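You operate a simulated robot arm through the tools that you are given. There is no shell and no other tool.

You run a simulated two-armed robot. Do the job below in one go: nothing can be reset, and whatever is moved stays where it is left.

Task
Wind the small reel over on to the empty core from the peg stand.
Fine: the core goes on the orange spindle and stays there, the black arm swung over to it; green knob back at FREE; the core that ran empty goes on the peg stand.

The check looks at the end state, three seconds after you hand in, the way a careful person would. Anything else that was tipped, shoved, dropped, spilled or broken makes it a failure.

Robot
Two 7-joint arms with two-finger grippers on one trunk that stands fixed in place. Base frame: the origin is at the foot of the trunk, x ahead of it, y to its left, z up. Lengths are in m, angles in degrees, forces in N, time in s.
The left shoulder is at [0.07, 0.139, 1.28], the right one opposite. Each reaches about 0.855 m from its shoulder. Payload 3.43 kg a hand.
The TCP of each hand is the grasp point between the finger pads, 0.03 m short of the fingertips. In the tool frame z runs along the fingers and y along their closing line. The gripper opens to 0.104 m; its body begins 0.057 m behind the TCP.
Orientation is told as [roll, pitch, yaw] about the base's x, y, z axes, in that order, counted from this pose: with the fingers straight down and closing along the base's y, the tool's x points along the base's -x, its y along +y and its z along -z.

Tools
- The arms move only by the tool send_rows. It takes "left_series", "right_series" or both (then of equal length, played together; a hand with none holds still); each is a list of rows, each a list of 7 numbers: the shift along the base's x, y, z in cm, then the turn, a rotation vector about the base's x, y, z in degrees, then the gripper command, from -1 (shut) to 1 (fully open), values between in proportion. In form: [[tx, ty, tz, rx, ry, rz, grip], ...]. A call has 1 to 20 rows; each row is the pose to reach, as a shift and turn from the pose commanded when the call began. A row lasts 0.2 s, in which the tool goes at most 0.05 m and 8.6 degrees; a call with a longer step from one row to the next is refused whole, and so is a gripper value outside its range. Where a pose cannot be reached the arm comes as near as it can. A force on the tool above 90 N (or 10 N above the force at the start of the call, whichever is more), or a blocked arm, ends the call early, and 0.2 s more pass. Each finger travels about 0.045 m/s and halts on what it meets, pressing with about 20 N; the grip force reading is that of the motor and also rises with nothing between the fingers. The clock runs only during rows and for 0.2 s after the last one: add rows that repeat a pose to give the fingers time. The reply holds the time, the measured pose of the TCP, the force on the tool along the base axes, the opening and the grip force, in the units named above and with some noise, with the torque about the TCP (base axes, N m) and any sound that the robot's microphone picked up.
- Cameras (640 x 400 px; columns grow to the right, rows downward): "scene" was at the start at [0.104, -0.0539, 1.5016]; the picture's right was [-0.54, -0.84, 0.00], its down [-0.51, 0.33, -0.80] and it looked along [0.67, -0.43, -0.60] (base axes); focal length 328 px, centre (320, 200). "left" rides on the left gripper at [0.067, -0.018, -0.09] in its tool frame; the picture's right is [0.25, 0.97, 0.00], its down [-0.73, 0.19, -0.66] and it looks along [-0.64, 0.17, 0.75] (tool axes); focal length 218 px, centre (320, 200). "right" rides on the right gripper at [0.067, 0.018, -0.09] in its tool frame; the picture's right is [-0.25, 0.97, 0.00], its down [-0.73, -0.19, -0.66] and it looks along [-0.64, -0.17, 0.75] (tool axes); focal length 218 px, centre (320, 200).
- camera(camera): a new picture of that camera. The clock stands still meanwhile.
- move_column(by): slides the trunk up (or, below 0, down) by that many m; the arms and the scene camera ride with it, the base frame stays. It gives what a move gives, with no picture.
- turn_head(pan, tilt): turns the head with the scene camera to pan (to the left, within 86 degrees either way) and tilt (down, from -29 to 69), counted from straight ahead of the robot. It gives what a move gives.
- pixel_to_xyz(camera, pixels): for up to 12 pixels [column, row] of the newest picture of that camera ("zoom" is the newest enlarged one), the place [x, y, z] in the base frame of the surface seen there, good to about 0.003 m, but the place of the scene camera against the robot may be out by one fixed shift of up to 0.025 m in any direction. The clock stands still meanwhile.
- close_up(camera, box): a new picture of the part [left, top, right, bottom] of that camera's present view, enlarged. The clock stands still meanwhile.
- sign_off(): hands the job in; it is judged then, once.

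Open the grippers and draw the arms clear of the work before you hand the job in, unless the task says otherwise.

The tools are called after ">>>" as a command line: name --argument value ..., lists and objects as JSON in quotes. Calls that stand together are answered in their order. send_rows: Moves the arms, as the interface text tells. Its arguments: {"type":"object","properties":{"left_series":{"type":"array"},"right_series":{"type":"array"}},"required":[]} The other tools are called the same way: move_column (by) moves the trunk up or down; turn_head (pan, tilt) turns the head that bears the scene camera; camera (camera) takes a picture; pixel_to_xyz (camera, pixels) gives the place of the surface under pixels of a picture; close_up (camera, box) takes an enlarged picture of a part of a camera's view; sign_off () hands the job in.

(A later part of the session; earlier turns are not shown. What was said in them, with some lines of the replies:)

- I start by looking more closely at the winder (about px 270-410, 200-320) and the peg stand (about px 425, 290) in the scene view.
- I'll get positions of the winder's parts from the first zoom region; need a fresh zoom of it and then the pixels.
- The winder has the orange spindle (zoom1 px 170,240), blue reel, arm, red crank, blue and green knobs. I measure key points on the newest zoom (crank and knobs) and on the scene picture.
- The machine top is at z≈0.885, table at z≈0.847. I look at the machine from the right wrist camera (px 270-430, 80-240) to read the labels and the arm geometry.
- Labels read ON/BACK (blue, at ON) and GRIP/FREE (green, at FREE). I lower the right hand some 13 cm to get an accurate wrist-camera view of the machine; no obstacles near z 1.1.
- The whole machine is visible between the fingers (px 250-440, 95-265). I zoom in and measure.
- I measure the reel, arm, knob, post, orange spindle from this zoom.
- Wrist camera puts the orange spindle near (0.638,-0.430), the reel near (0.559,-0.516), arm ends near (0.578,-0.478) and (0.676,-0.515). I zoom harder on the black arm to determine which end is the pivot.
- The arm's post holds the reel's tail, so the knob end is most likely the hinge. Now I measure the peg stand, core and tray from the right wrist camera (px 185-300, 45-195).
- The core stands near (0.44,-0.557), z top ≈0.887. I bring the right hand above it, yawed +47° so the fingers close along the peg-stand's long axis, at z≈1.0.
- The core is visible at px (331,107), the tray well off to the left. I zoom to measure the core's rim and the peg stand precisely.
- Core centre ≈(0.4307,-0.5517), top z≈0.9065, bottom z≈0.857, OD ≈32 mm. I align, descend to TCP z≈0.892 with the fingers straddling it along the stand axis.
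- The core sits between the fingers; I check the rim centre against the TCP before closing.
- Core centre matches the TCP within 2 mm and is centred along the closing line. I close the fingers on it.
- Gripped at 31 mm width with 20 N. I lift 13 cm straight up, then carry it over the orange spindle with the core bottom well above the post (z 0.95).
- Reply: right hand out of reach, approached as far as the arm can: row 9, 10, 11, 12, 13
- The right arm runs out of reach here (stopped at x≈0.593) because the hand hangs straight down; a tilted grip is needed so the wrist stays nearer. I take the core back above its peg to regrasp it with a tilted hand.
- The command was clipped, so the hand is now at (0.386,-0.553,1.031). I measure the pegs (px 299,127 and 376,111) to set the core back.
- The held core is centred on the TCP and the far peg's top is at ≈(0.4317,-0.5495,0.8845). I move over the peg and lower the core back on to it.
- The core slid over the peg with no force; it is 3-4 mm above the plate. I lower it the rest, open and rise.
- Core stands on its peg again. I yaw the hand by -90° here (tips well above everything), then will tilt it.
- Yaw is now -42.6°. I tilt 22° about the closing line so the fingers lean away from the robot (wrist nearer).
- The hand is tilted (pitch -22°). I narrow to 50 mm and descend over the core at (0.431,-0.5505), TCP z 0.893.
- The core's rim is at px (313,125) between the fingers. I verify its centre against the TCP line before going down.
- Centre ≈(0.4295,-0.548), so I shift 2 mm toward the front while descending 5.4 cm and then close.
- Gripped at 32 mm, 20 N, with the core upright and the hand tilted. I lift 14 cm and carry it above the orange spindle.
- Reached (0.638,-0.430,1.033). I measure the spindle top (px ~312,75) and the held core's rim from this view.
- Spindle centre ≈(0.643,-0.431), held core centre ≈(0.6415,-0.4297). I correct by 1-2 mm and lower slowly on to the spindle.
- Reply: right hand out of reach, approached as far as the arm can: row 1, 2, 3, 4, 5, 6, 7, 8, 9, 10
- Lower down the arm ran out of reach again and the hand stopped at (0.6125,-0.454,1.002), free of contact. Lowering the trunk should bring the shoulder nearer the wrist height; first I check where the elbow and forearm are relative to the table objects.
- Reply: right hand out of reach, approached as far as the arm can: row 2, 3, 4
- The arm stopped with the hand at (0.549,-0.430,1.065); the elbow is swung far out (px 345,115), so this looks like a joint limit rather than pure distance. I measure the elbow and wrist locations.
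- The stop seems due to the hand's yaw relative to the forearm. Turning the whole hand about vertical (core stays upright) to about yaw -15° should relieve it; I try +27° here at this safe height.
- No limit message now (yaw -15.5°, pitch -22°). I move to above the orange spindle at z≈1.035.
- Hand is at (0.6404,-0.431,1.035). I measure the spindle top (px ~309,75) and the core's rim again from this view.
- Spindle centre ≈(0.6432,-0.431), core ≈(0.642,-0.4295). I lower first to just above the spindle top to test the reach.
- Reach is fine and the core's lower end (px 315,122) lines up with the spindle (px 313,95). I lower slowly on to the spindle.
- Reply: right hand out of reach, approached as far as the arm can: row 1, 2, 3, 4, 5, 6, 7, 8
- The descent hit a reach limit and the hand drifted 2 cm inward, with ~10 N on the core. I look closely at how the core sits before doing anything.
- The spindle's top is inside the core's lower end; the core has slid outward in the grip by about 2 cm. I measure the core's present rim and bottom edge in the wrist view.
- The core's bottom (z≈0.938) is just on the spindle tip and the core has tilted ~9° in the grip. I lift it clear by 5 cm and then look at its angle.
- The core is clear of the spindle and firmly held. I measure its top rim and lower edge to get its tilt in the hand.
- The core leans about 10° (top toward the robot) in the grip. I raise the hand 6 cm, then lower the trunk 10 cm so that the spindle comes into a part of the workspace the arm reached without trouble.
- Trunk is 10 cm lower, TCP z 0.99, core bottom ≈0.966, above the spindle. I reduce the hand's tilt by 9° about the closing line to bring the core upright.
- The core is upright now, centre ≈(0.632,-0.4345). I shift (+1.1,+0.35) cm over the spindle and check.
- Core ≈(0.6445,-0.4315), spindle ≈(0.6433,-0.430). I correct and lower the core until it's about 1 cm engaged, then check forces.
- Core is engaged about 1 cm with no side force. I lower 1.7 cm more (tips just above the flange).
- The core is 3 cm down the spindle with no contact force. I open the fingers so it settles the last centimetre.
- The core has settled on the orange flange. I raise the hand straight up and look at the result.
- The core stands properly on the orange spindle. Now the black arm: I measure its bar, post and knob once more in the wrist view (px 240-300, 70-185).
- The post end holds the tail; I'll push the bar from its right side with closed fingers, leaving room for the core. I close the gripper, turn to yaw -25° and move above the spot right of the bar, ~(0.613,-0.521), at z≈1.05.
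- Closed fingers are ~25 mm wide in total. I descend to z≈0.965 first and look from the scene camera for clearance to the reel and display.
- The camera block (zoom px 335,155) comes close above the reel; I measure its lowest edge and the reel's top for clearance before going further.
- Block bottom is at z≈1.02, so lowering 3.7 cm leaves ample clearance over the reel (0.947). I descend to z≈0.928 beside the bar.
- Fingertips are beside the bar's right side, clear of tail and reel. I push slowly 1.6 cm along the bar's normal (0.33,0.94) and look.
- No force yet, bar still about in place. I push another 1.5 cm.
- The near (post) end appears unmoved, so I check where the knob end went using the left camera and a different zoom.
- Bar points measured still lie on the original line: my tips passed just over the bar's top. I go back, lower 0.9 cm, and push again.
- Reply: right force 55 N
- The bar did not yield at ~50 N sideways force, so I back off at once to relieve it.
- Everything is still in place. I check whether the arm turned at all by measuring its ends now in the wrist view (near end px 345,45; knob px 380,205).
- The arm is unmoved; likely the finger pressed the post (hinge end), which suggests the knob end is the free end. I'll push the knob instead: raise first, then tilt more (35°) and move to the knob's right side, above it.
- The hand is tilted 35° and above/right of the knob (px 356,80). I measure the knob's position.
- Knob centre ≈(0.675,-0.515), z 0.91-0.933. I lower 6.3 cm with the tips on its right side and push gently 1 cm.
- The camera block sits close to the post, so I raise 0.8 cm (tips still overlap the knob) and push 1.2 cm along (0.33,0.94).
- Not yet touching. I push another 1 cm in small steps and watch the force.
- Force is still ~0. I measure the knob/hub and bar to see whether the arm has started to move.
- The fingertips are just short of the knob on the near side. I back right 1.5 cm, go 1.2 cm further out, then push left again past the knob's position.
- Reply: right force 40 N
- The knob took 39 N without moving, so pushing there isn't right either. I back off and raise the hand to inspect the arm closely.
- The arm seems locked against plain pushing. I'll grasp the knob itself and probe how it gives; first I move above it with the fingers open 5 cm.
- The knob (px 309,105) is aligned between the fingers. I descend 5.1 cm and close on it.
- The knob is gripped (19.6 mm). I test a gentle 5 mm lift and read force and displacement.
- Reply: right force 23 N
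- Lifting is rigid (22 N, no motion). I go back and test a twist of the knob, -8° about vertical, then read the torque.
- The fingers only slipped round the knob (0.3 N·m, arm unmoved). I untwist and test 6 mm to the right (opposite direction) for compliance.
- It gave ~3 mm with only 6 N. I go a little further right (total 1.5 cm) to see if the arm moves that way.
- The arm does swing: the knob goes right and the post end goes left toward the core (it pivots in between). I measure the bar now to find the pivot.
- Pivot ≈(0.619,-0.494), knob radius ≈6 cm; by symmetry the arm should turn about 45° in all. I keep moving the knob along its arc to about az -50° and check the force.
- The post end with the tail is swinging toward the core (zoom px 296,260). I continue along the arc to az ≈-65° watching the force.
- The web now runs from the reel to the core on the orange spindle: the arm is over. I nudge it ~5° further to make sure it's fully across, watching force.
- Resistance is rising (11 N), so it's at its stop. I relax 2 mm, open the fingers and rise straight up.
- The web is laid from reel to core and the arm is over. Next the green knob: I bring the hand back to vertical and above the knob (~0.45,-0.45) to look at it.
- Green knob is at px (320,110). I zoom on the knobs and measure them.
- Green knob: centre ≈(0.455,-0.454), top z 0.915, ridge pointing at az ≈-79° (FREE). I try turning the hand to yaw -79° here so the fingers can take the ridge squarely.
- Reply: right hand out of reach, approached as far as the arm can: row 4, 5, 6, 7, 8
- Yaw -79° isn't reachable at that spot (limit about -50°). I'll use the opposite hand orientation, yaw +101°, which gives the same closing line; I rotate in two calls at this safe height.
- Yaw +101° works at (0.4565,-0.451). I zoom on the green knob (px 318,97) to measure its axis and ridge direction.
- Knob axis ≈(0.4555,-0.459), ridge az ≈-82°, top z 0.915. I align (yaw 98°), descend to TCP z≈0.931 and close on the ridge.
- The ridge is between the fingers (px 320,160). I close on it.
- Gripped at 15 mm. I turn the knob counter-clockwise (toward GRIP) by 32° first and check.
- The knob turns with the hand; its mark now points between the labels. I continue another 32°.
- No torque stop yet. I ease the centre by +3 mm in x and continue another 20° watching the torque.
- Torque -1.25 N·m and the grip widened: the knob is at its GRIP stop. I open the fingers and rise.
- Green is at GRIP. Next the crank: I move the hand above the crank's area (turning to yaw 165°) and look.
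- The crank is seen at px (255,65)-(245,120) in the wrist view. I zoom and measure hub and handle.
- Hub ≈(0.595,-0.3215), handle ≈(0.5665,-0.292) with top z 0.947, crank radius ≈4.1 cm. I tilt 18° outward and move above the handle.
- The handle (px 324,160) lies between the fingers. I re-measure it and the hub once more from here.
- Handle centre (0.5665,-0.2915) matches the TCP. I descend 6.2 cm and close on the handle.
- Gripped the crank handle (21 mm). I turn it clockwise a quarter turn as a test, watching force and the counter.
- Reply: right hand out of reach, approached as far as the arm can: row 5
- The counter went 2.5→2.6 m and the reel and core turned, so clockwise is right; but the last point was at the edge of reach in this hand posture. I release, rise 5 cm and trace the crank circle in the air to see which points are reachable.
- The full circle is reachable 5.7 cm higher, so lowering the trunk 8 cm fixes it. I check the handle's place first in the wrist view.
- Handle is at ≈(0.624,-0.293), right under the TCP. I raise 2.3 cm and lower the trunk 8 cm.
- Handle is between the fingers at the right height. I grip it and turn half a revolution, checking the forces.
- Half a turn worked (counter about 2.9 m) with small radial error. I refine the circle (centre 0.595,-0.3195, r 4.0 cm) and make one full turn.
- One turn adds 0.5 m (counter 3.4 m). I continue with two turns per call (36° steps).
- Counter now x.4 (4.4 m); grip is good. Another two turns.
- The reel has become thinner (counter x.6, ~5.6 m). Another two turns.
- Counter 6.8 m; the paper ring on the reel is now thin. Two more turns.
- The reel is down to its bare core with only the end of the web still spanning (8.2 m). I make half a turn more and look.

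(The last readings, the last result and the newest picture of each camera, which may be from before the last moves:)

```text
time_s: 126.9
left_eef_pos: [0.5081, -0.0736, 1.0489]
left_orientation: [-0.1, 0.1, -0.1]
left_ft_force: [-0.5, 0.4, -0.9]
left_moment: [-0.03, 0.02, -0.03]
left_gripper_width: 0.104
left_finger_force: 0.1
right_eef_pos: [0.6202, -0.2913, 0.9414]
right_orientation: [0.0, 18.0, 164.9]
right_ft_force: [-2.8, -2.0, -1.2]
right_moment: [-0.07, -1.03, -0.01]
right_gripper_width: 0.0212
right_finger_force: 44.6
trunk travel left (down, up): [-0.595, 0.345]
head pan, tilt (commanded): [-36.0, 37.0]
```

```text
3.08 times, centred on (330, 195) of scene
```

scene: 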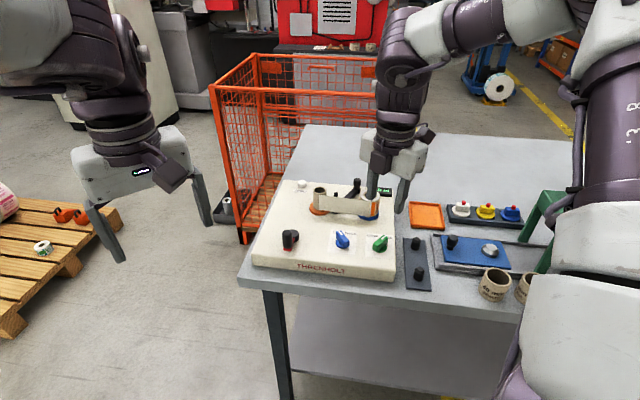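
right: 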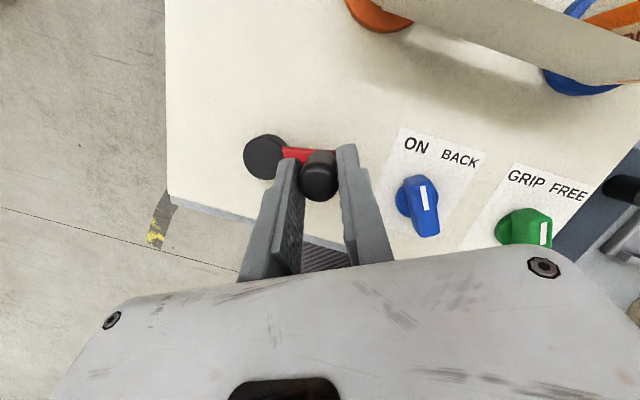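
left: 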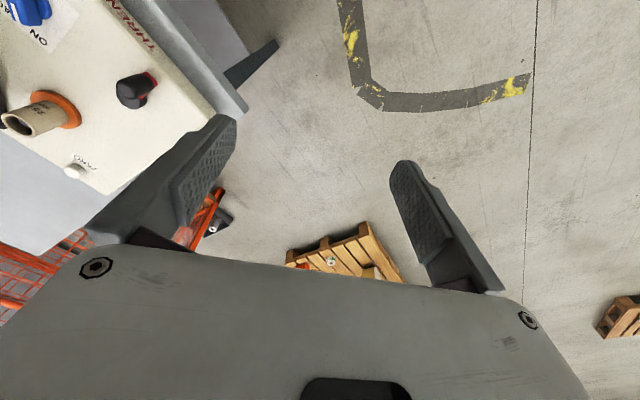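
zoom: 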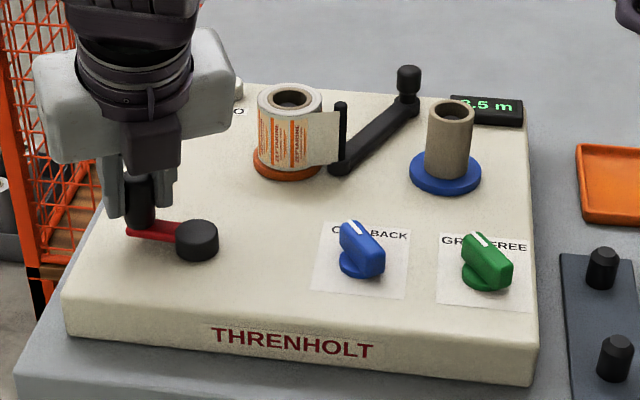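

The web is fully over on the orange spindle and the blue spindle carries a bare core. I release the crank handle and rise.

>>> send_rows --right_series '[[0, 0, 0, 0, 0, 0, -0.5], [0, 0, 0, 0, 0, 0, -0.1], [0, 0, 0, 0, 0, 0, 0], [0, 0, 3, 0, 0, 0, 0], [0, 0, 6, 0, 0, 0, 0], [0, 0, 9, 0, 0, 0, 0]]'

>>> send_rows --right_series '[[-3, -3, 0, 1.55, 5.8, 0, 0], [-6, -6, 0, 3.1, 11.6, 0, 0], [-9, -9, 0, 4.66, 17.4, 0, 0], [-12, -12, 0, 4.66, 17.4, 0, 0], [-14.5, -14.8, 0, 4.66, 17.4, 0, 0], [-16.2, -16.7, 0, 4.66, 17.4, 0, 0], [-16.2, -16.7, 0, 4.66, 17.4, 0, 0]]'

>>> camera --camera "right"

>>> camera --camera "scene"

```text
time_s: 128.3
left_eef_pos: [0.5082, -0.072, 1.0471]
left_orientation: [-0.1, -0.1, 0.0]
left_ft_force: [0.0, 0.0, 1.3]
left_moment: [0.0, -0.02, -0.02]
left_gripper_width: 0.1038
left_finger_force: 0.1
right_eef_pos: [0.6183, -0.2921, 1.0298]
right_orientation: [-0.3, 18.0, 165.0]
right_ft_force: [-0.5, -0.1, -0.7]
right_moment: [-0.05, -0.01, 0.03]
right_gripper_width: 0.0519
right_finger_force: 0.1
right hand out of reach, approached as far as the arm can: row 6
trunk travel left (down, up): [-0.595, 0.345]
head pan, tilt (commanded): [-36.0, 37.0]
```

```text
time_s: 129.9
left_eef_pos: [0.5073, -0.0733, 1.048]
left_orientation: [-0.1, 0.0, -0.1]
left_ft_force: [0.5, 0.5, 0.7]
left_moment: [-0.02, 0.01, 0.02]
left_gripper_width: 0.104
left_finger_force: 0.3
right_eef_pos: [0.456, -0.4585, 1.0301]
right_orientation: [0.0, -0.1, 165.0]
right_ft_force: [-0.1, -0.1, -0.2]
right_moment: [0.03, 0.0, 0.02]
right_gripper_width: 0.0518
right_finger_force: 0.0
trunk travel left (down, up): [-0.595, 0.345]
head pan, tilt (commanded): [-36.0, 37.0]
```

```text
taken
```

right: 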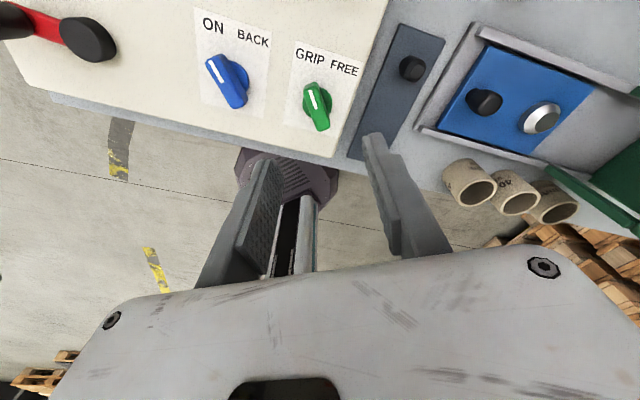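

```text
taken
```

scene: 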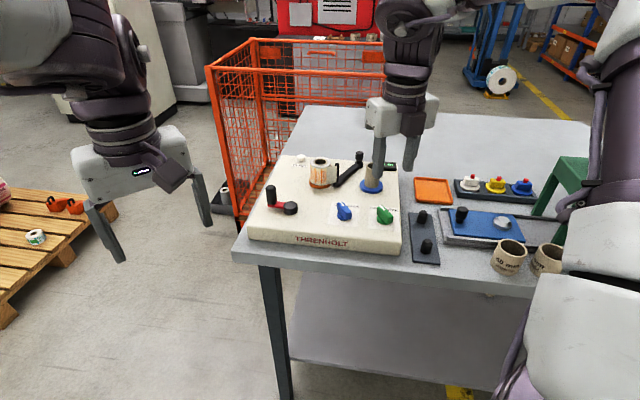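

The hand is over the green knob (px 317,105). I zoom to measure the ridge before gripping it.

>>> close_up --camera "right" --box '[270, 60, 370, 145]'

>>> pixel_to_xyz --camera "zoom" --pixels '[[320, 200]]'

```text
4.71 times, centred on (320, 102) of right
```

zoom: 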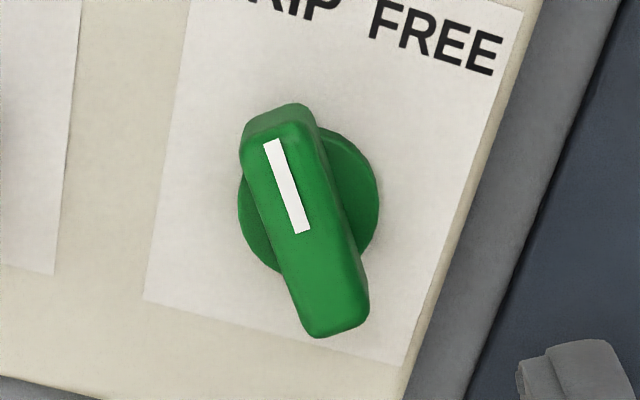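

```text
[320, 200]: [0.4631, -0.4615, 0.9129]
```

>>> pixel_to_xyz --camera "zoom" --pixels '[[270, 130], [340, 325], [305, 225], [280, 120], [285, 190], [335, 255], [250, 160], [365, 290]]'

```text
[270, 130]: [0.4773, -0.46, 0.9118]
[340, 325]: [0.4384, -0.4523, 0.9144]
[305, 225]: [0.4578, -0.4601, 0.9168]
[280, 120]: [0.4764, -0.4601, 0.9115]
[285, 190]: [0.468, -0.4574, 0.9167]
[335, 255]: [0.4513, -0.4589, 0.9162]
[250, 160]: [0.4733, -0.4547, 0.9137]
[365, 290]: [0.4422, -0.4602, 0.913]
```

Ridge az ≈-7°, centre ≈(0.4575,-0.4575). I align (yaw 173°), descend to TCP z≈0.931 and close.

>>> send_rows --right_series '[[0.15, 0.07, -2, 0, 0, 4, -0.1], [0.15, 0.07, -5, 0, 0, 8, -0.1], [0.15, 0.07, -8, 0, 0, 8, -0.1], [0.15, 0.07, -9.9, 0, 0, 8, -0.1], [0.15, 0.07, -9.9, 0, 0, 8, -0.1], [0.15, 0.07, -9.9, 0, 0, 8, -0.5], [0.15, 0.07, -9.9, 0, 0, 8, -0.9], [0.15, 0.07, -9.9, 0, 0, 8, -0.9], [0.15, 0.07, -9.9, 0, 0, 8, -0.9]]'

>>> camera --camera "right"

```text
time_s: 131.9
left_eef_pos: [0.5085, -0.0721, 1.0474]
left_orientation: [0.0, 0.0, 0.0]
left_ft_force: [0.0, 0.4, 0.0]
left_moment: [0.0, 0.02, 0.01]
left_gripper_width: 0.1039
left_finger_force: 0.1
right_eef_pos: [0.4592, -0.457, 0.9308]
right_orientation: [0.0, -0.2, 173.1]
right_ft_force: [-2.2, 10.0, -10.1]
right_moment: [0.25, -0.44, -0.76]
right_gripper_width: 0.0156
right_finger_force: 45.0
trunk travel left (down, up): [-0.595, 0.345]
head pan, tilt (commanded): [-36.0, 37.0]
```

```text
taken
```

right: 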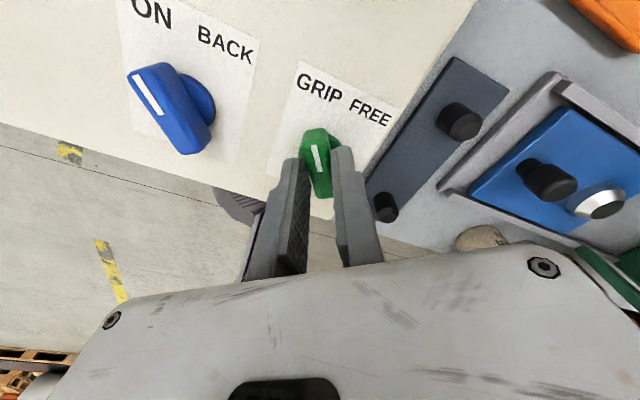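

Gripped at 15.6 mm. I turn the knob clockwise (toward FREE) by 78°.

>>> send_rows --right_series '[[0, 0, 0, 0, 0, -8, -0.9], [0, 0, 0, 0, 0, -16, -0.9], [0, 0, 0, 0, 0, -24, -0.9], [0, 0, 0, 0, 0, -32, -0.9], [0, 0, 0, 0, 0, -40, -0.9], [0, 0, 0, 0, 0, -48, -0.9], [0, 0, 0, 0, 0, -56, -0.9], [0, 0, 0, 0, 0, -64, -0.9], [0, 0, 0, 0, 0, -72, -0.9], [0, 0, 0, 0, 0, -78, -0.9], [0, 0, 0, 0, 0, -78, -0.9]]'

>>> camera --camera "right"

```text
time_s: 134.3
left_eef_pos: [0.507, -0.0746, 1.0482]
left_orientation: [0.1, -0.2, -0.1]
left_ft_force: [-0.6, 0.0, 0.7]
left_moment: [0.01, 0.03, 0.02]
left_gripper_width: 0.1039
left_finger_force: 0.1
right_eef_pos: [0.4573, -0.4602, 0.932]
right_orientation: [-0.1, 0.1, 94.8]
right_ft_force: [-9.9, -4.4, -3.4]
right_moment: [-0.52, 0.13, 1.15]
right_gripper_width: 0.0165
right_finger_force: 45.0
trunk travel left (down, up): [-0.595, 0.345]
head pan, tilt (commanded): [-36.0, 37.0]
```

```text
taken
```

right: 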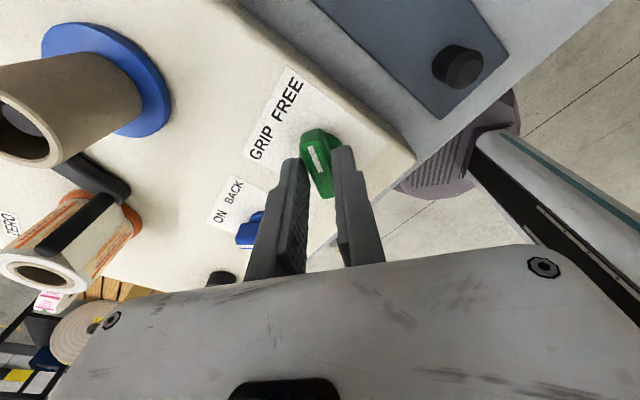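

Torque +1.15 N·m: at the FREE stop. I open, rise 10 cm and check the knob.

>>> send_rows --right_series '[[0, 0, 0, 0, 0, 0, -0.5], [0, 0, 0, 0, 0, 0, -0.1], [0, 0, 0, 0, 0, 0, -0.1], [0, 0, 3, 0, 0, 0, -0.1], [0, 0, 7, 0, 0, 0, -0.1], [0, 0, 10, 0, 0, 0, -0.1]]'

>>> close_up --camera "right" --box '[240, 20, 400, 150]'

>>> close_up --camera "scene" --box '[240, 130, 440, 270]'

```text
time_s: 135.7
left_eef_pos: [0.5084, -0.0721, 1.0483]
left_orientation: [0.0, 0.0, 0.0]
left_ft_force: [0.3, 0.4, -0.9]
left_moment: [0.03, 0.02, -0.02]
left_gripper_width: 0.1038
left_finger_force: 0.0
right_eef_pos: [0.4581, -0.4571, 1.0303]
right_orientation: [0.0, -0.1, 94.8]
right_ft_force: [-0.5, -0.1, 0.0]
right_moment: [0.0, -0.01, 0.0]
right_gripper_width: 0.0465
right_finger_force: 0.0
trunk travel left (down, up): [-0.595, 0.345]
head pan, tilt (commanded): [-36.0, 37.0]
```

```text
3.08 times, centred on (320, 85) of right
```

zoom: 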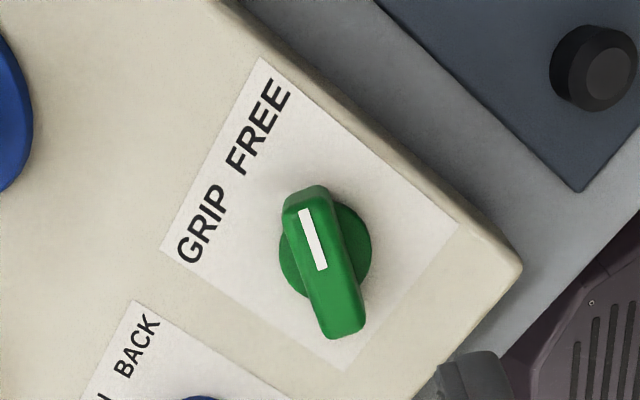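

```text
2.86 times, centred on (340, 200) of scene
```

zoom: 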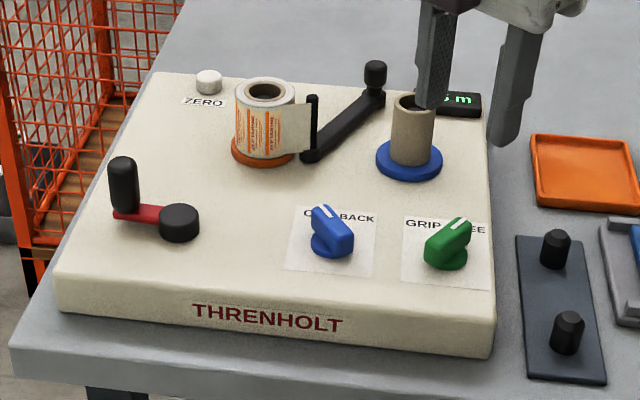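

Green points to FREE again. Now the empty core on the blue spindle: I turn the hand to yaw 155° in place, then tilt 15° and move above it.

>>> send_rows --right_series '[[0, 0, 1, 0, 0, 8.5, -0.1], [0, 0, 2, 0, 0, 17, -0.1], [0, 0, 2, 0, 0, 25.5, -0.1], [0, 0, 2, 0, 0, 34, -0.1], [0, 0, 2, 0, 0, 42.5, 0], [0, 0, 2, 0, 0, 51, 0], [0, 0, 2, 0, 0, 60, 0], [0, 0, 2, 0, 0, 60, 0]]'

>>> send_rows --right_series '[[2.5, -1.5, 0, -3.15, -6.8, 0, 0], [5, -3, 0, -6.3, -13.6, 0, 0], [7.5, -4.5, 0, -6.3, -13.6, 0, 0], [10, -5.9, 0, -6.3, -13.6, 0, 0], [10, -5.9, 0, -6.3, -13.6, 0, 0]]'

>>> camera --camera "right"

```text
refused: row 7 steps farther than a row can; nothing moved
```

```text
time_s: 136.9
left_eef_pos: [0.5071, -0.0728, 1.0492]
left_orientation: [-0.1, -0.1, 0.0]
left_ft_force: [-0.6, -0.3, -0.3]
left_moment: [-0.02, 0.02, 0.01]
left_gripper_width: 0.104
left_finger_force: 0.1
right_eef_pos: [0.5577, -0.5169, 1.0311]
right_orientation: [-13.1, 7.3, 94.1]
right_ft_force: [0.0, -0.3, 0.6]
right_moment: [0.0, -0.01, 0.04]
right_gripper_width: 0.052
right_finger_force: 0.0
trunk travel left (down, up): [-0.595, 0.345]
head pan, tilt (commanded): [-36.0, 37.0]
```

```text
taken
```

right: 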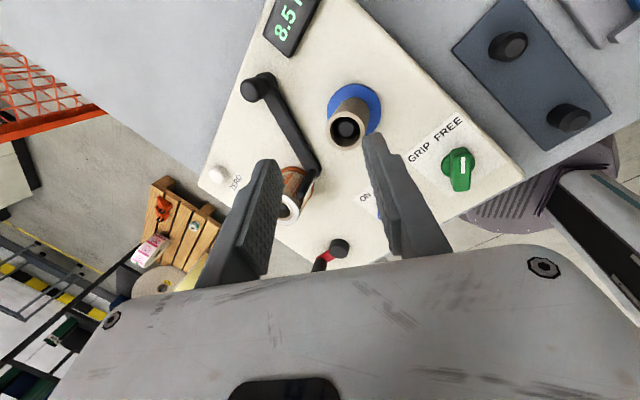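

The first call was refused (last step too big), so the tilt came first; everything is in free air. I now turn 60° about the tilted finger axis to get the intended posture.

>>> send_rows --right_series '[[0, 0, 0, -1.76, 0.82, 7.24, 0], [0, 0, 0, -3.52, 1.64, 14.49, 0], [0, 0, 0, -5.28, 2.46, 21.73, 0], [0, 0, 0, -7.03, 3.28, 28.98, 0], [0, 0, 0, -8.79, 4.1, 36.22, 0], [0, 0, 0, -10.55, 4.92, 43.47, 0], [0, 0, 0, -12.31, 5.74, 50.71, 0], [0, 0, 0, -14.07, 6.56, 57.96, 0], [0, 0, 0, -14.07, 6.56, 57.96, 0]]'

>>> camera --camera "right"

```text
time_s: 138.9
left_eef_pos: [0.508, -0.073, 1.0481]
left_orientation: [0.0, 0.0, 0.1]
left_ft_force: [-0.4, -0.9, -0.3]
left_moment: [0.01, 0.0, 0.03]
left_gripper_width: 0.1038
left_finger_force: 0.1
right_eef_pos: [0.5584, -0.5173, 1.0315]
right_orientation: [0.0, 14.8, 155.0]
right_ft_force: [-0.3, -0.5, -0.7]
right_moment: [0.01, 0.0, 0.02]
right_gripper_width: 0.0518
right_finger_force: 0.1
trunk travel left (down, up): [-0.595, 0.345]
head pan, tilt (commanded): [-36.0, 37.0]
```

```text
taken
```

right: 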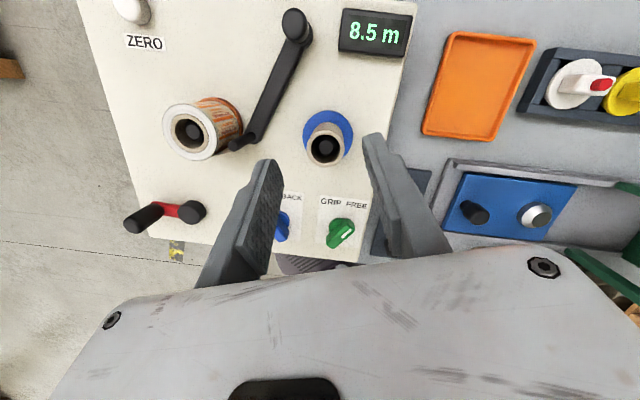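

Posture is as wanted. The empty core is at px (326,145); I zoom and measure its rim, flange and neighbourhood.

>>> close_up --camera "right" --box '[275, 95, 375, 180]'

>>> pixel_to_xyz --camera "right" --pixels '[[310, 147], [343, 147], [326, 131], [326, 163], [326, 148], [309, 125], [345, 120], [328, 113], [240, 143], [262, 115]]'

```text
4.71 times, centred on (325, 138) of right
```

zoom: 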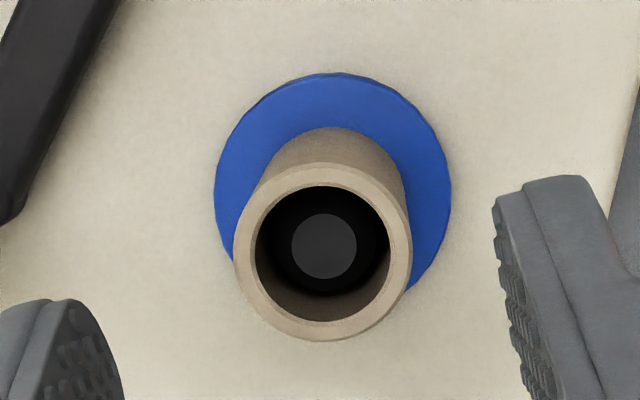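

```text
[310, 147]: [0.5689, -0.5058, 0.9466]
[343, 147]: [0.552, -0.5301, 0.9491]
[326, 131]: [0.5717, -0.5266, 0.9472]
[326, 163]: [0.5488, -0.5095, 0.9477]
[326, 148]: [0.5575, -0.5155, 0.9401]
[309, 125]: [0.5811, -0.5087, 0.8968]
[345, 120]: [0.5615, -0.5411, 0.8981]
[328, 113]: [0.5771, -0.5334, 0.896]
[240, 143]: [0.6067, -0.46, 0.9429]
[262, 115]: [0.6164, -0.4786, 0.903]
```

Core centre (0.5604,-0.518), top z 0.948, flange top z 0.898. I shift 2 mm, descend to TCP z≈0.934 and close on it.

>>> send_rows --right_series '[[0.2, -0.07, -2, 0, 0, 0, 0], [0.2, -0.07, -4.5, 0, 0, 0, 0], [0.2, -0.07, -7, 0, 0, 0, 0], [0.2, -0.07, -8.8, 0, 0, 0, 0], [0.2, -0.07, -9.7, 0, 0, 0, 0], [0.2, -0.07, -9.7, 0, 0, 0, 0]]'

>>> camera --camera "right"

>>> close_up --camera "scene" --box '[280, 110, 440, 240]'

```text
time_s: 140.3
left_eef_pos: [0.5086, -0.0727, 1.0472]
left_orientation: [0.0, 0.0, 0.0]
left_ft_force: [1.0, 0.1, 0.7]
left_moment: [0.01, -0.01, 0.03]
left_gripper_width: 0.1044
left_finger_force: 0.1
right_eef_pos: [0.5604, -0.5176, 0.932]
right_orientation: [0.0, 14.8, 155.0]
right_ft_force: [-0.5, 0.5, 0.5]
right_moment: [-0.02, -0.02, 0.03]
right_gripper_width: 0.052
right_finger_force: 0.1
trunk travel left (down, up): [-0.595, 0.345]
head pan, tilt (commanded): [-36.0, 37.0]
```

```text
taken
```

right: 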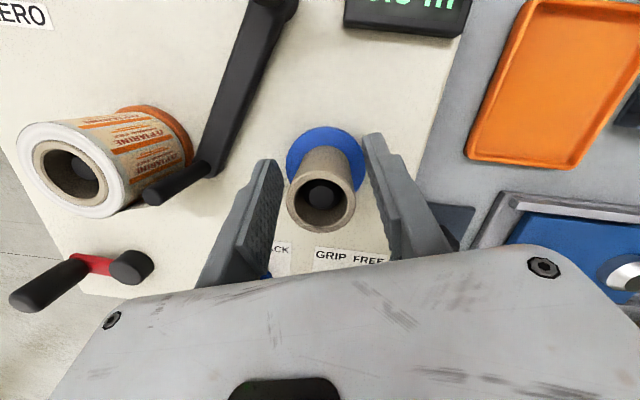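

```text
3.08 times, centred on (360, 175) of scene
```

zoom: 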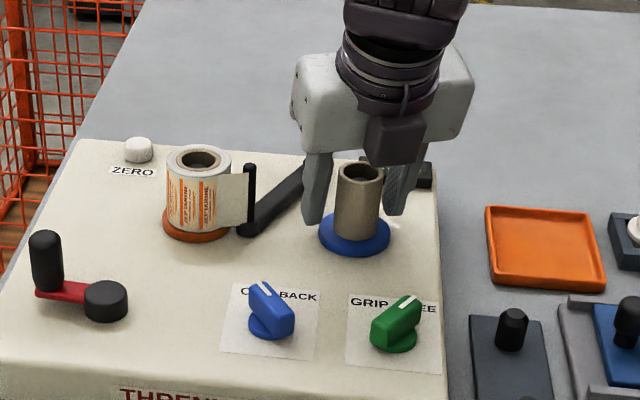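

Fingers straddle the empty core, tips just above the blue flange. I close on it.

>>> send_rows --right_series '[[0, 0, 0.1, 0, 0, 0, -0.3], [0, 0, 0.1, 0, 0, 0, -0.7], [0, 0, 0.1, 0, 0, 0, -0.8], [0, 0, 0.1, 0, 0, 0, -0.8]]'

>>> camera --camera "right"

```text
time_s: 141.3
left_eef_pos: [0.5082, -0.0734, 1.0478]
left_orientation: [0.0, 0.0, 0.0]
left_ft_force: [0.4, 0.0, 0.4]
left_moment: [0.03, 0.0, -0.02]
left_gripper_width: 0.1041
left_finger_force: 0.1
right_eef_pos: [0.5613, -0.5165, 0.9343]
right_orientation: [0.0, 14.8, 155.0]
right_ft_force: [-0.8, 0.8, -0.8]
right_moment: [-0.01, -0.03, 0.01]
right_gripper_width: 0.0311
right_finger_force: 19.8
trunk travel left (down, up): [-0.595, 0.345]
head pan, tilt (commanded): [-36.0, 37.0]
```

```text
taken
```

right: 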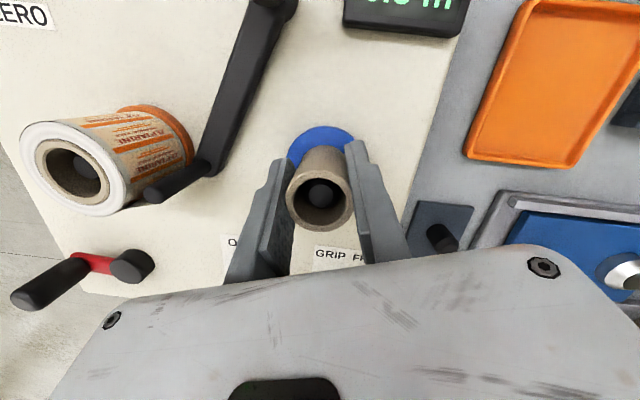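

Gripped (31 mm, 20 N). I lift it slowly off the spindle.

>>> send_rows --right_series '[[0, 0, 0.5, 0, 0, 0, -0.8], [0, 0, 1.2, 0, 0, 0, -0.8], [0, 0, 2, 0, 0, 0, -0.8], [0, 0, 3, 0, 0, 0, -0.8], [0, 0, 4.5, 0, 0, 0, -0.8], [0, 0, 6.5, 0, 0, 0, -0.8], [0, 0, 8.5, 0, 0, 0, -0.8], [0, 0, 8.5, 0, 0, 0, -0.8]]'

>>> camera --camera "right"

>>> close_up --camera "scene" --box '[280, 110, 440, 240]'

```text
time_s: 143.1
left_eef_pos: [0.5069, -0.073, 1.0478]
left_orientation: [0.0, 0.1, 0.0]
left_ft_force: [0.6, -0.3, -0.3]
left_moment: [-0.01, -0.01, -0.01]
left_gripper_width: 0.1043
left_finger_force: 0.0
right_eef_pos: [0.561, -0.5175, 1.0196]
right_orientation: [-0.1, 14.8, 154.9]
right_ft_force: [-0.5, -0.5, -0.8]
right_moment: [-0.02, 0.01, -0.01]
right_gripper_width: 0.0311
right_finger_force: 20.0
trunk travel left (down, up): [-0.595, 0.345]
head pan, tilt (commanded): [-36.0, 37.0]
```

```text
taken
```

right: 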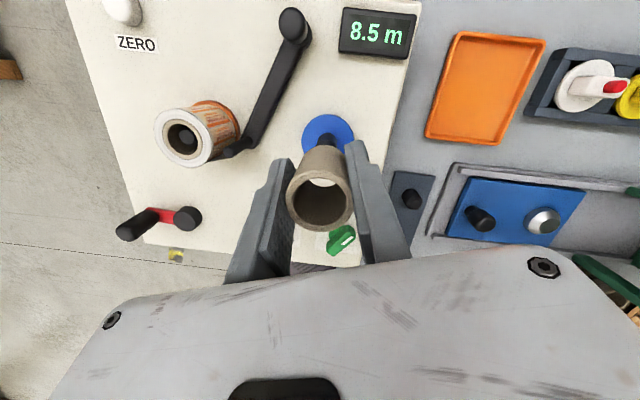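

```text
3.08 times, centred on (360, 175) of scene
```

zoom: 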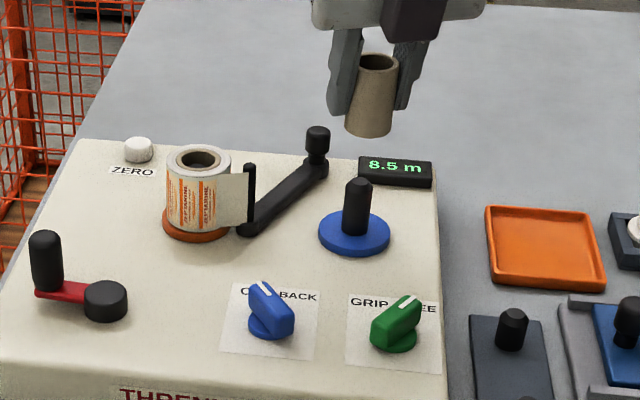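

The empty core is off and held upright. I carry it over the far peg at ≈(0.4317,-0.5495).

>>> send_rows --right_series '[[-3, -0.8, 1, 0, 0, 0, -0.8], [-6.5, -1.6, 1, 0, 0, 0, -0.8], [-10, -2.4, 1, 0, 0, 0, -0.8], [-12.9, -3.2, 1, 0, 0, 0, -0.8], [-12.9, -3.2, 1, 0, 0, 0, -0.8]]'

>>> camera --camera "right"

```text
time_s: 144.3
left_eef_pos: [0.509, -0.0727, 1.0472]
left_orientation: [0.0, 0.1, 0.0]
left_ft_force: [-0.1, 0.8, -0.1]
left_moment: [0.0, 0.04, 0.0]
left_gripper_width: 0.1042
left_finger_force: 0.1
right_eef_pos: [0.4315, -0.5488, 1.0276]
right_orientation: [0.2, 14.8, 154.9]
right_ft_force: [1.3, 0.3, -0.3]
right_moment: [0.0, -0.02, 0.0]
right_gripper_width: 0.031
right_finger_force: 19.7
trunk travel left (down, up): [-0.595, 0.345]
head pan, tilt (commanded): [-36.0, 37.0]
```

```text
taken
```

right: 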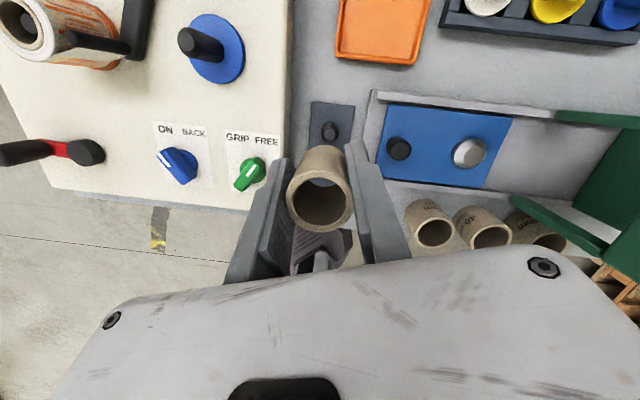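

The far peg shows at px (330,130) just beyond the core. I measure peg and core for alignment.

>>> pixel_to_xyz --camera "right" --pixels '[[330, 132], [324, 133], [336, 133], [330, 126], [290, 200], [350, 198], [320, 170], [320, 226], [320, 147], [300, 155], [341, 153]]'

>>> close_up --camera "right" --box '[270, 95, 390, 240]'

```text
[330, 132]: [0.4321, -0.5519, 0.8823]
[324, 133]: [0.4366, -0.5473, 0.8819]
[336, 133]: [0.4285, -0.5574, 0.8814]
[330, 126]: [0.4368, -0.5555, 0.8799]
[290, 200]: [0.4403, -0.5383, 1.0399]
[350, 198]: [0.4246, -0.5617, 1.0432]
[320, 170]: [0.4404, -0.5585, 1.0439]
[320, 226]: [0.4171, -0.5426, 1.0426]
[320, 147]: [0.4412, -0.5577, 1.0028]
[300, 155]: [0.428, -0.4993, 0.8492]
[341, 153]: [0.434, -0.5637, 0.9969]
```

```text
2.76 times, centred on (330, 168) of right
```

zoom: 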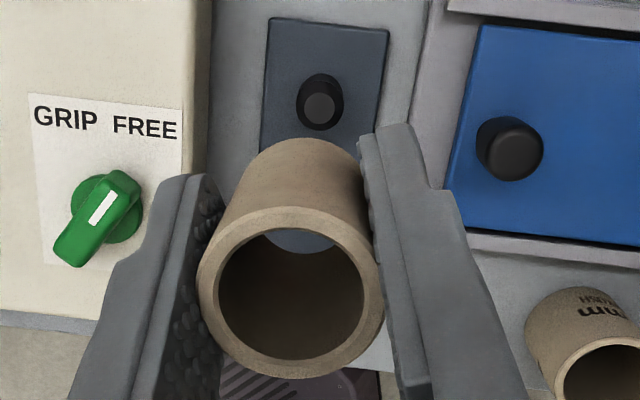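

Peg top ≈(0.4322,-0.552), core ≈(0.430,-0.5505). I correct by 2 mm and lower to just engaging the peg.

>>> send_rows --right_series '[[0.2, -0.15, -3, 0, 0, 0, -0.8], [0.2, -0.15, -6, 0, 0, 0, -0.8], [0.2, -0.15, -9, 0, 0, 0, -0.8], [0.2, -0.15, -10.2, 0, 0, 0, -0.8], [0.2, -0.15, -10.2, 0, 0, 0, -0.8]]'

>>> camera --camera "right"

>>> close_up --camera "scene" --box '[350, 150, 480, 280]'

```text
time_s: 145.5
left_eef_pos: [0.5078, -0.073, 1.0483]
left_orientation: [0.1, 0.0, -0.1]
left_ft_force: [0.5, -0.3, 0.8]
left_moment: [-0.06, 0.0, -0.02]
left_gripper_width: 0.104
left_finger_force: 0.1
right_eef_pos: [0.4334, -0.551, 0.927]
right_orientation: [-0.1, 15.0, 155.0]
right_ft_force: [0.3, -0.4, -0.3]
right_moment: [0.01, 0.0, -0.03]
right_gripper_width: 0.0309
right_finger_force: 20.3
trunk travel left (down, up): [-0.595, 0.345]
head pan, tilt (commanded): [-36.0, 37.0]
```

```text
taken
```

right: 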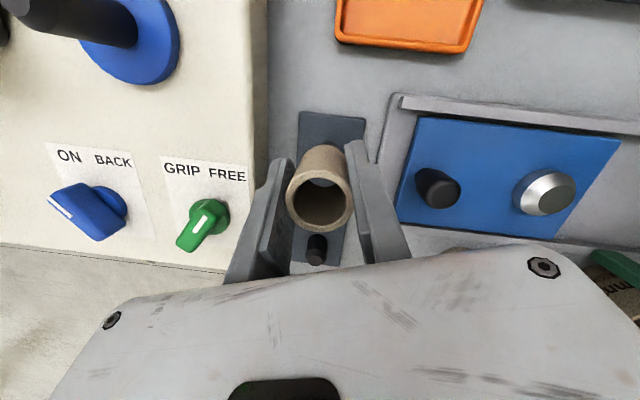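

```text
3.08 times, centred on (415, 215) of scene
```

zoom: 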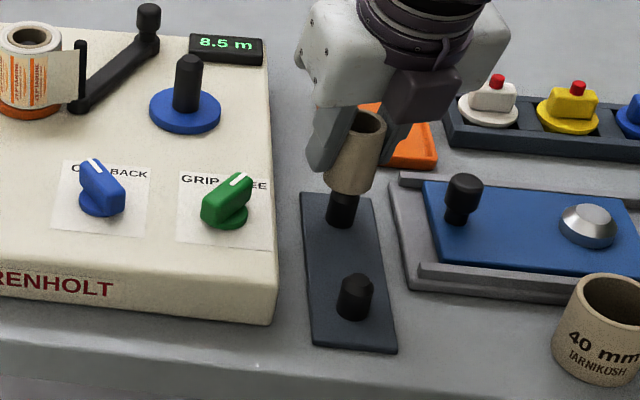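

The core hangs right above the peg, no contact yet. I lower it slowly over the peg.

>>> send_rows --right_series '[[0, 0, -0.6, 0, 0, 0, -0.8], [0, 0, -1.2, 0, 0, 0, -0.8], [0, 0, -1.8, 0, 0, 0, -0.8], [0, 0, -2.4, 0, 0, 0, -0.8], [0, 0, -2.9, 0, 0, 0, -0.8], [0, 0, -2.9, 0, 0, 0, -0.8]]'

>>> camera --camera "right"

>>> close_up --camera "scene" --box '[350, 150, 480, 280]'

```text
time_s: 146.9
left_eef_pos: [0.5067, -0.0727, 1.0481]
left_orientation: [0.0, 0.0, 0.1]
left_ft_force: [0.3, 0.7, 0.2]
left_moment: [-0.03, 0.01, -0.03]
left_gripper_width: 0.1042
left_finger_force: 0.0
right_eef_pos: [0.4324, -0.5503, 0.8988]
right_orientation: [0.0, 14.8, 155.0]
right_ft_force: [0.2, -0.2, 0.7]
right_moment: [0.04, 0.02, 0.01]
right_gripper_width: 0.031
right_finger_force: 20.2
trunk travel left (down, up): [-0.595, 0.345]
head pan, tilt (commanded): [-36.0, 37.0]
```

```text
taken
```

right: 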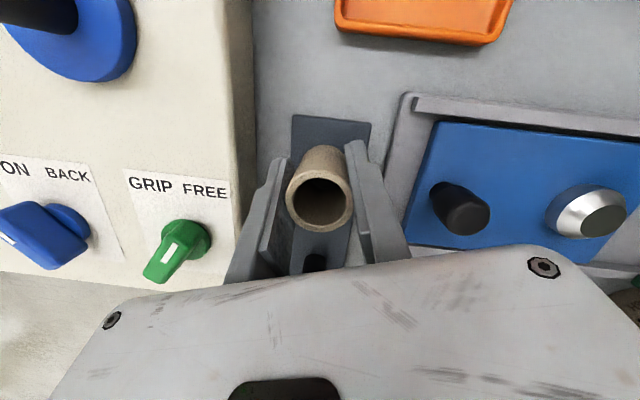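

```text
3.08 times, centred on (415, 215) of scene
```

zoom: 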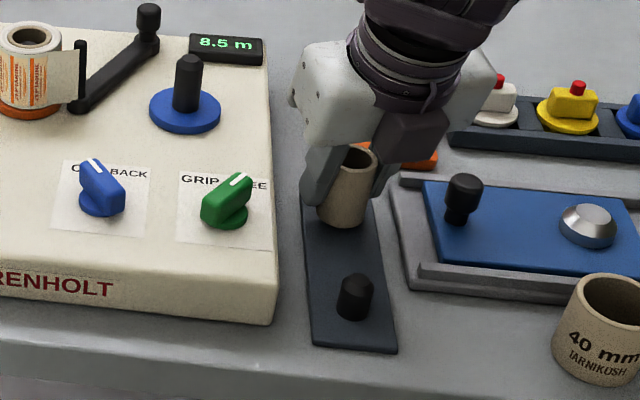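

The core is over the peg with no side force. I lower the last 6 mm, open slightly and rise straight up.

>>> send_rows --right_series '[[0, 0, -0.3, 0, 0, 0, -0.8], [0, 0, -0.6, 0, 0, 0, -0.8], [0, 0, -0.6, 0, 0, 0, -0.8], [0, 0, -0.6, 0, 0, 0, -0.3], [0, 0, -0.6, 0, 0, 0, -0.13], [0, 0, -0.6, 0, 0, 0, -0.13]]'

>>> camera --camera "right"

```text
time_s: 148.3
left_eef_pos: [0.5089, -0.0721, 1.0488]
left_orientation: [0.1, 0.0, -0.1]
left_ft_force: [0.1, 0.6, -0.3]
left_moment: [0.01, 0.01, 0.02]
left_gripper_width: 0.1041
left_finger_force: 0.0
right_eef_pos: [0.4327, -0.5514, 0.8922]
right_orientation: [-0.1, 14.8, 154.9]
right_ft_force: [-0.3, 0.3, 0.5]
right_moment: [-0.02, -0.01, -0.05]
right_gripper_width: 0.0452
right_finger_force: 0.0
trunk travel left (down, up): [-0.595, 0.345]
head pan, tilt (commanded): [-36.0, 37.0]
```

```text
taken
```

right: 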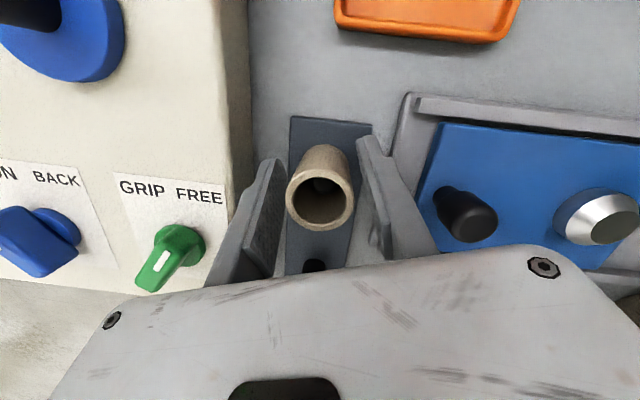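

The core stands on the peg (peg visible inside) and the fingers are free of it. I rise straight up.

>>> send_rows --right_series '[[0, 0, 2, 0, 0, 0, -0.13], [0, 0, 5, 0, 0, 0, -0.13], [0, 0, 8, 0, 0, 0, -0.13], [0, 0, 12, 0, 0, 0, -0.13], [0, 0, 15, 0, 0, 0, 0.2], [0, 0, 15, 0, 0, 0, 0.2]]'

>>> camera --camera "right"

>>> camera --camera "scene"

```text
time_s: 149.7
left_eef_pos: [0.508, -0.0739, 1.0481]
left_orientation: [0.0, 0.0, 0.0]
left_ft_force: [-0.4, -0.9, -0.6]
left_moment: [-0.01, -0.02, 0.0]
left_gripper_width: 0.104
left_finger_force: 0.1
right_eef_pos: [0.434, -0.5517, 1.0425]
right_orientation: [0.0, 14.7, 154.9]
right_ft_force: [0.6, -0.1, 0.4]
right_moment: [-0.02, -0.01, 0.02]
right_gripper_width: 0.062
right_finger_force: 0.1
trunk travel left (down, up): [-0.595, 0.345]
head pan, tilt (commanded): [-36.0, 37.0]
```

```text
taken
```

right: 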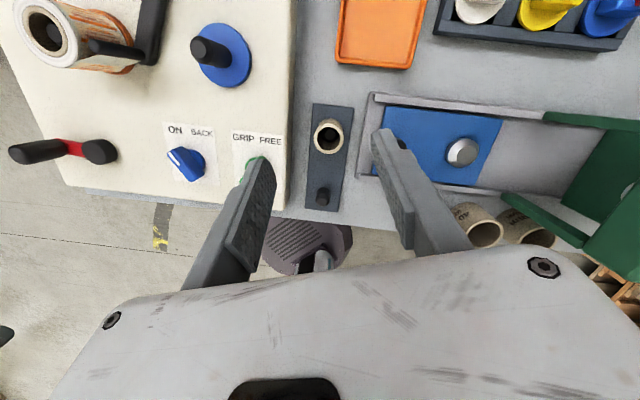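

```text
taken
```

scene: 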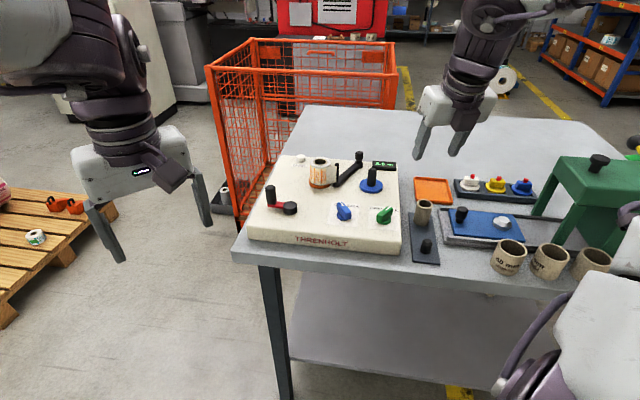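

All looks right. I zoom on the machine and the stand to verify the end state.

>>> close_up --camera "scene" --box '[240, 140, 410, 260]'

>>> close_up --camera "scene" --box '[390, 160, 560, 290]'

```text
3.33 times, centred on (325, 200) of scene
```

zoom: 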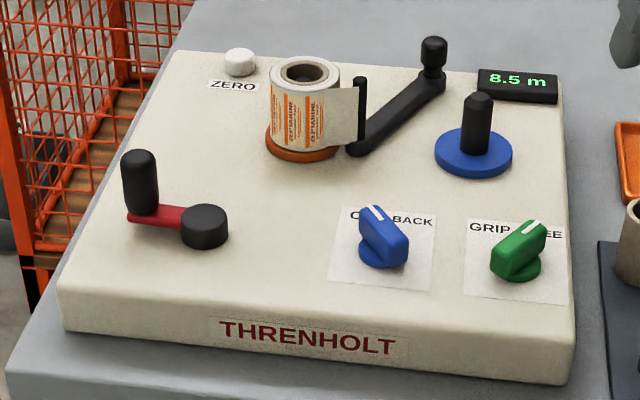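

```text
3.08 times, centred on (475, 225) of scene
```

zoom: 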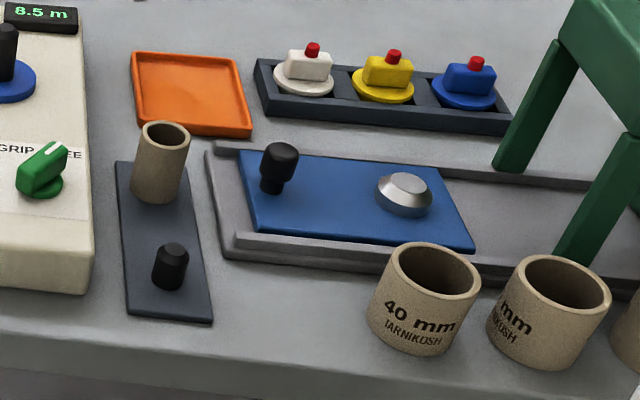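

End state is as wanted: reel on the orange spindle, arm beside it, green at FREE, bare core on the peg stand, nothing else disturbed. I raise the trunk to its old height and draw the right hand back with open gripper.

>>> move_column --by 0.18

>>> send_rows --right_series '[[-2, 1, 0, 0, 0, 0, 0.6], [-4, 3, 1, 0, 0, 0, 1], [-6, 5, 2, 0, 0, 0, 1], [-7, 7, 2, 0, 0, 0, 1], [-7, 8, 2, 0, 0, 0, 1]]'

>>> camera --camera "scene"

```text
time_s: 151.7
left_eef_pos: [0.5076, -0.0729, 1.2276]
left_orientation: [0.0, 0.0, 0.0]
left_ft_force: [-0.3, 1.1, 0.0]
left_moment: [-0.01, 0.01, 0.0]
left_gripper_width: 0.1039
left_finger_force: 0.0
right_eef_pos: [0.4343, -0.551, 1.2222]
right_orientation: [0.1, 14.8, 154.9]
right_ft_force: [-0.1, 0.7, 0.2]
right_moment: [-0.01, -0.01, 0.02]
right_gripper_width: 0.0625
right_finger_force: 0.0
trunk travel left (down, up): [-0.775, 0.165]
head pan, tilt (commanded): [-36.0, 37.0]
```

```text
time_s: 152.9
left_eef_pos: [0.5082, -0.0729, 1.2279]
left_orientation: [0.0, 0.0, 0.0]
left_ft_force: [-0.1, 0.3, 0.0]
left_moment: [-0.01, -0.04, -0.04]
left_gripper_width: 0.104
left_finger_force: 0.0
right_eef_pos: [0.3637, -0.4697, 1.2419]
right_orientation: [0.0, 14.8, 154.9]
right_ft_force: [-0.1, 0.0, 0.3]
right_moment: [-0.02, 0.02, -0.01]
right_gripper_width: 0.104
right_finger_force: 0.0
trunk travel left (down, up): [-0.775, 0.165]
head pan, tilt (commanded): [-36.0, 37.0]
```

```text
taken
```

scene: 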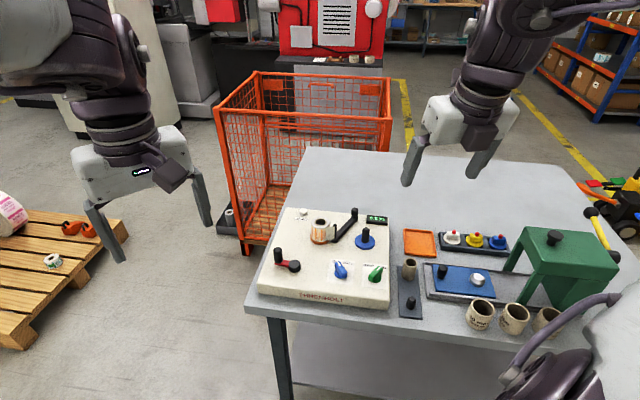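

Both arms are clear with open grippers. One last zoom to confirm nothing changed.

>>> close_up --camera "scene" --box '[250, 195, 440, 325]'

```text
3.08 times, centred on (345, 260) of scene
```

zoom: 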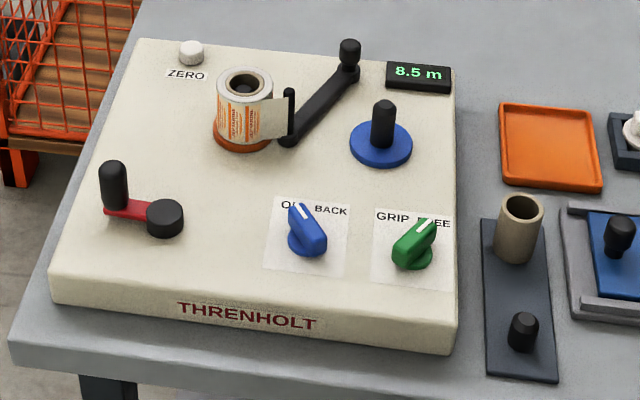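

The wound reel is on the orange spindle with the arm beside it. Green is at FREE, the empty core is on the peg stand, and everything else is undisturbed, so I hand in.

>>> sign_off

```text
The job is handed in.
```

The small reel is wound over onto the empty 25 mm core from the peg stand, and I've handed the job in.

- **Core:** it is on the orange spindle with the full web on it, and the black arm is swung over beside it.
- **Knobs:** the green knob is back at FREE, turned to its stop. The blue knob stayed at ON throughout.
- **Empty core:** the core that ran empty stands on the far peg of the stand.
- **Counter:** it went from 2.5 m to 8.5 m. I did not press ZERO.
- **Crank:** I left it where the winding ended, not at its starting position.

On the way, two things took some force:

- **Setting the core down:** the first try ran out of reach and the core tilted in the grip. I straightened it, and it then dropped about 1 cm onto the orange flange.
- **Finding the arm's pivot:** I pushed the black arm with up to about 50 N before finding which way it swings.

In the final pictures the machine, arm and core sit where they should, and nothing else on the table had moved.
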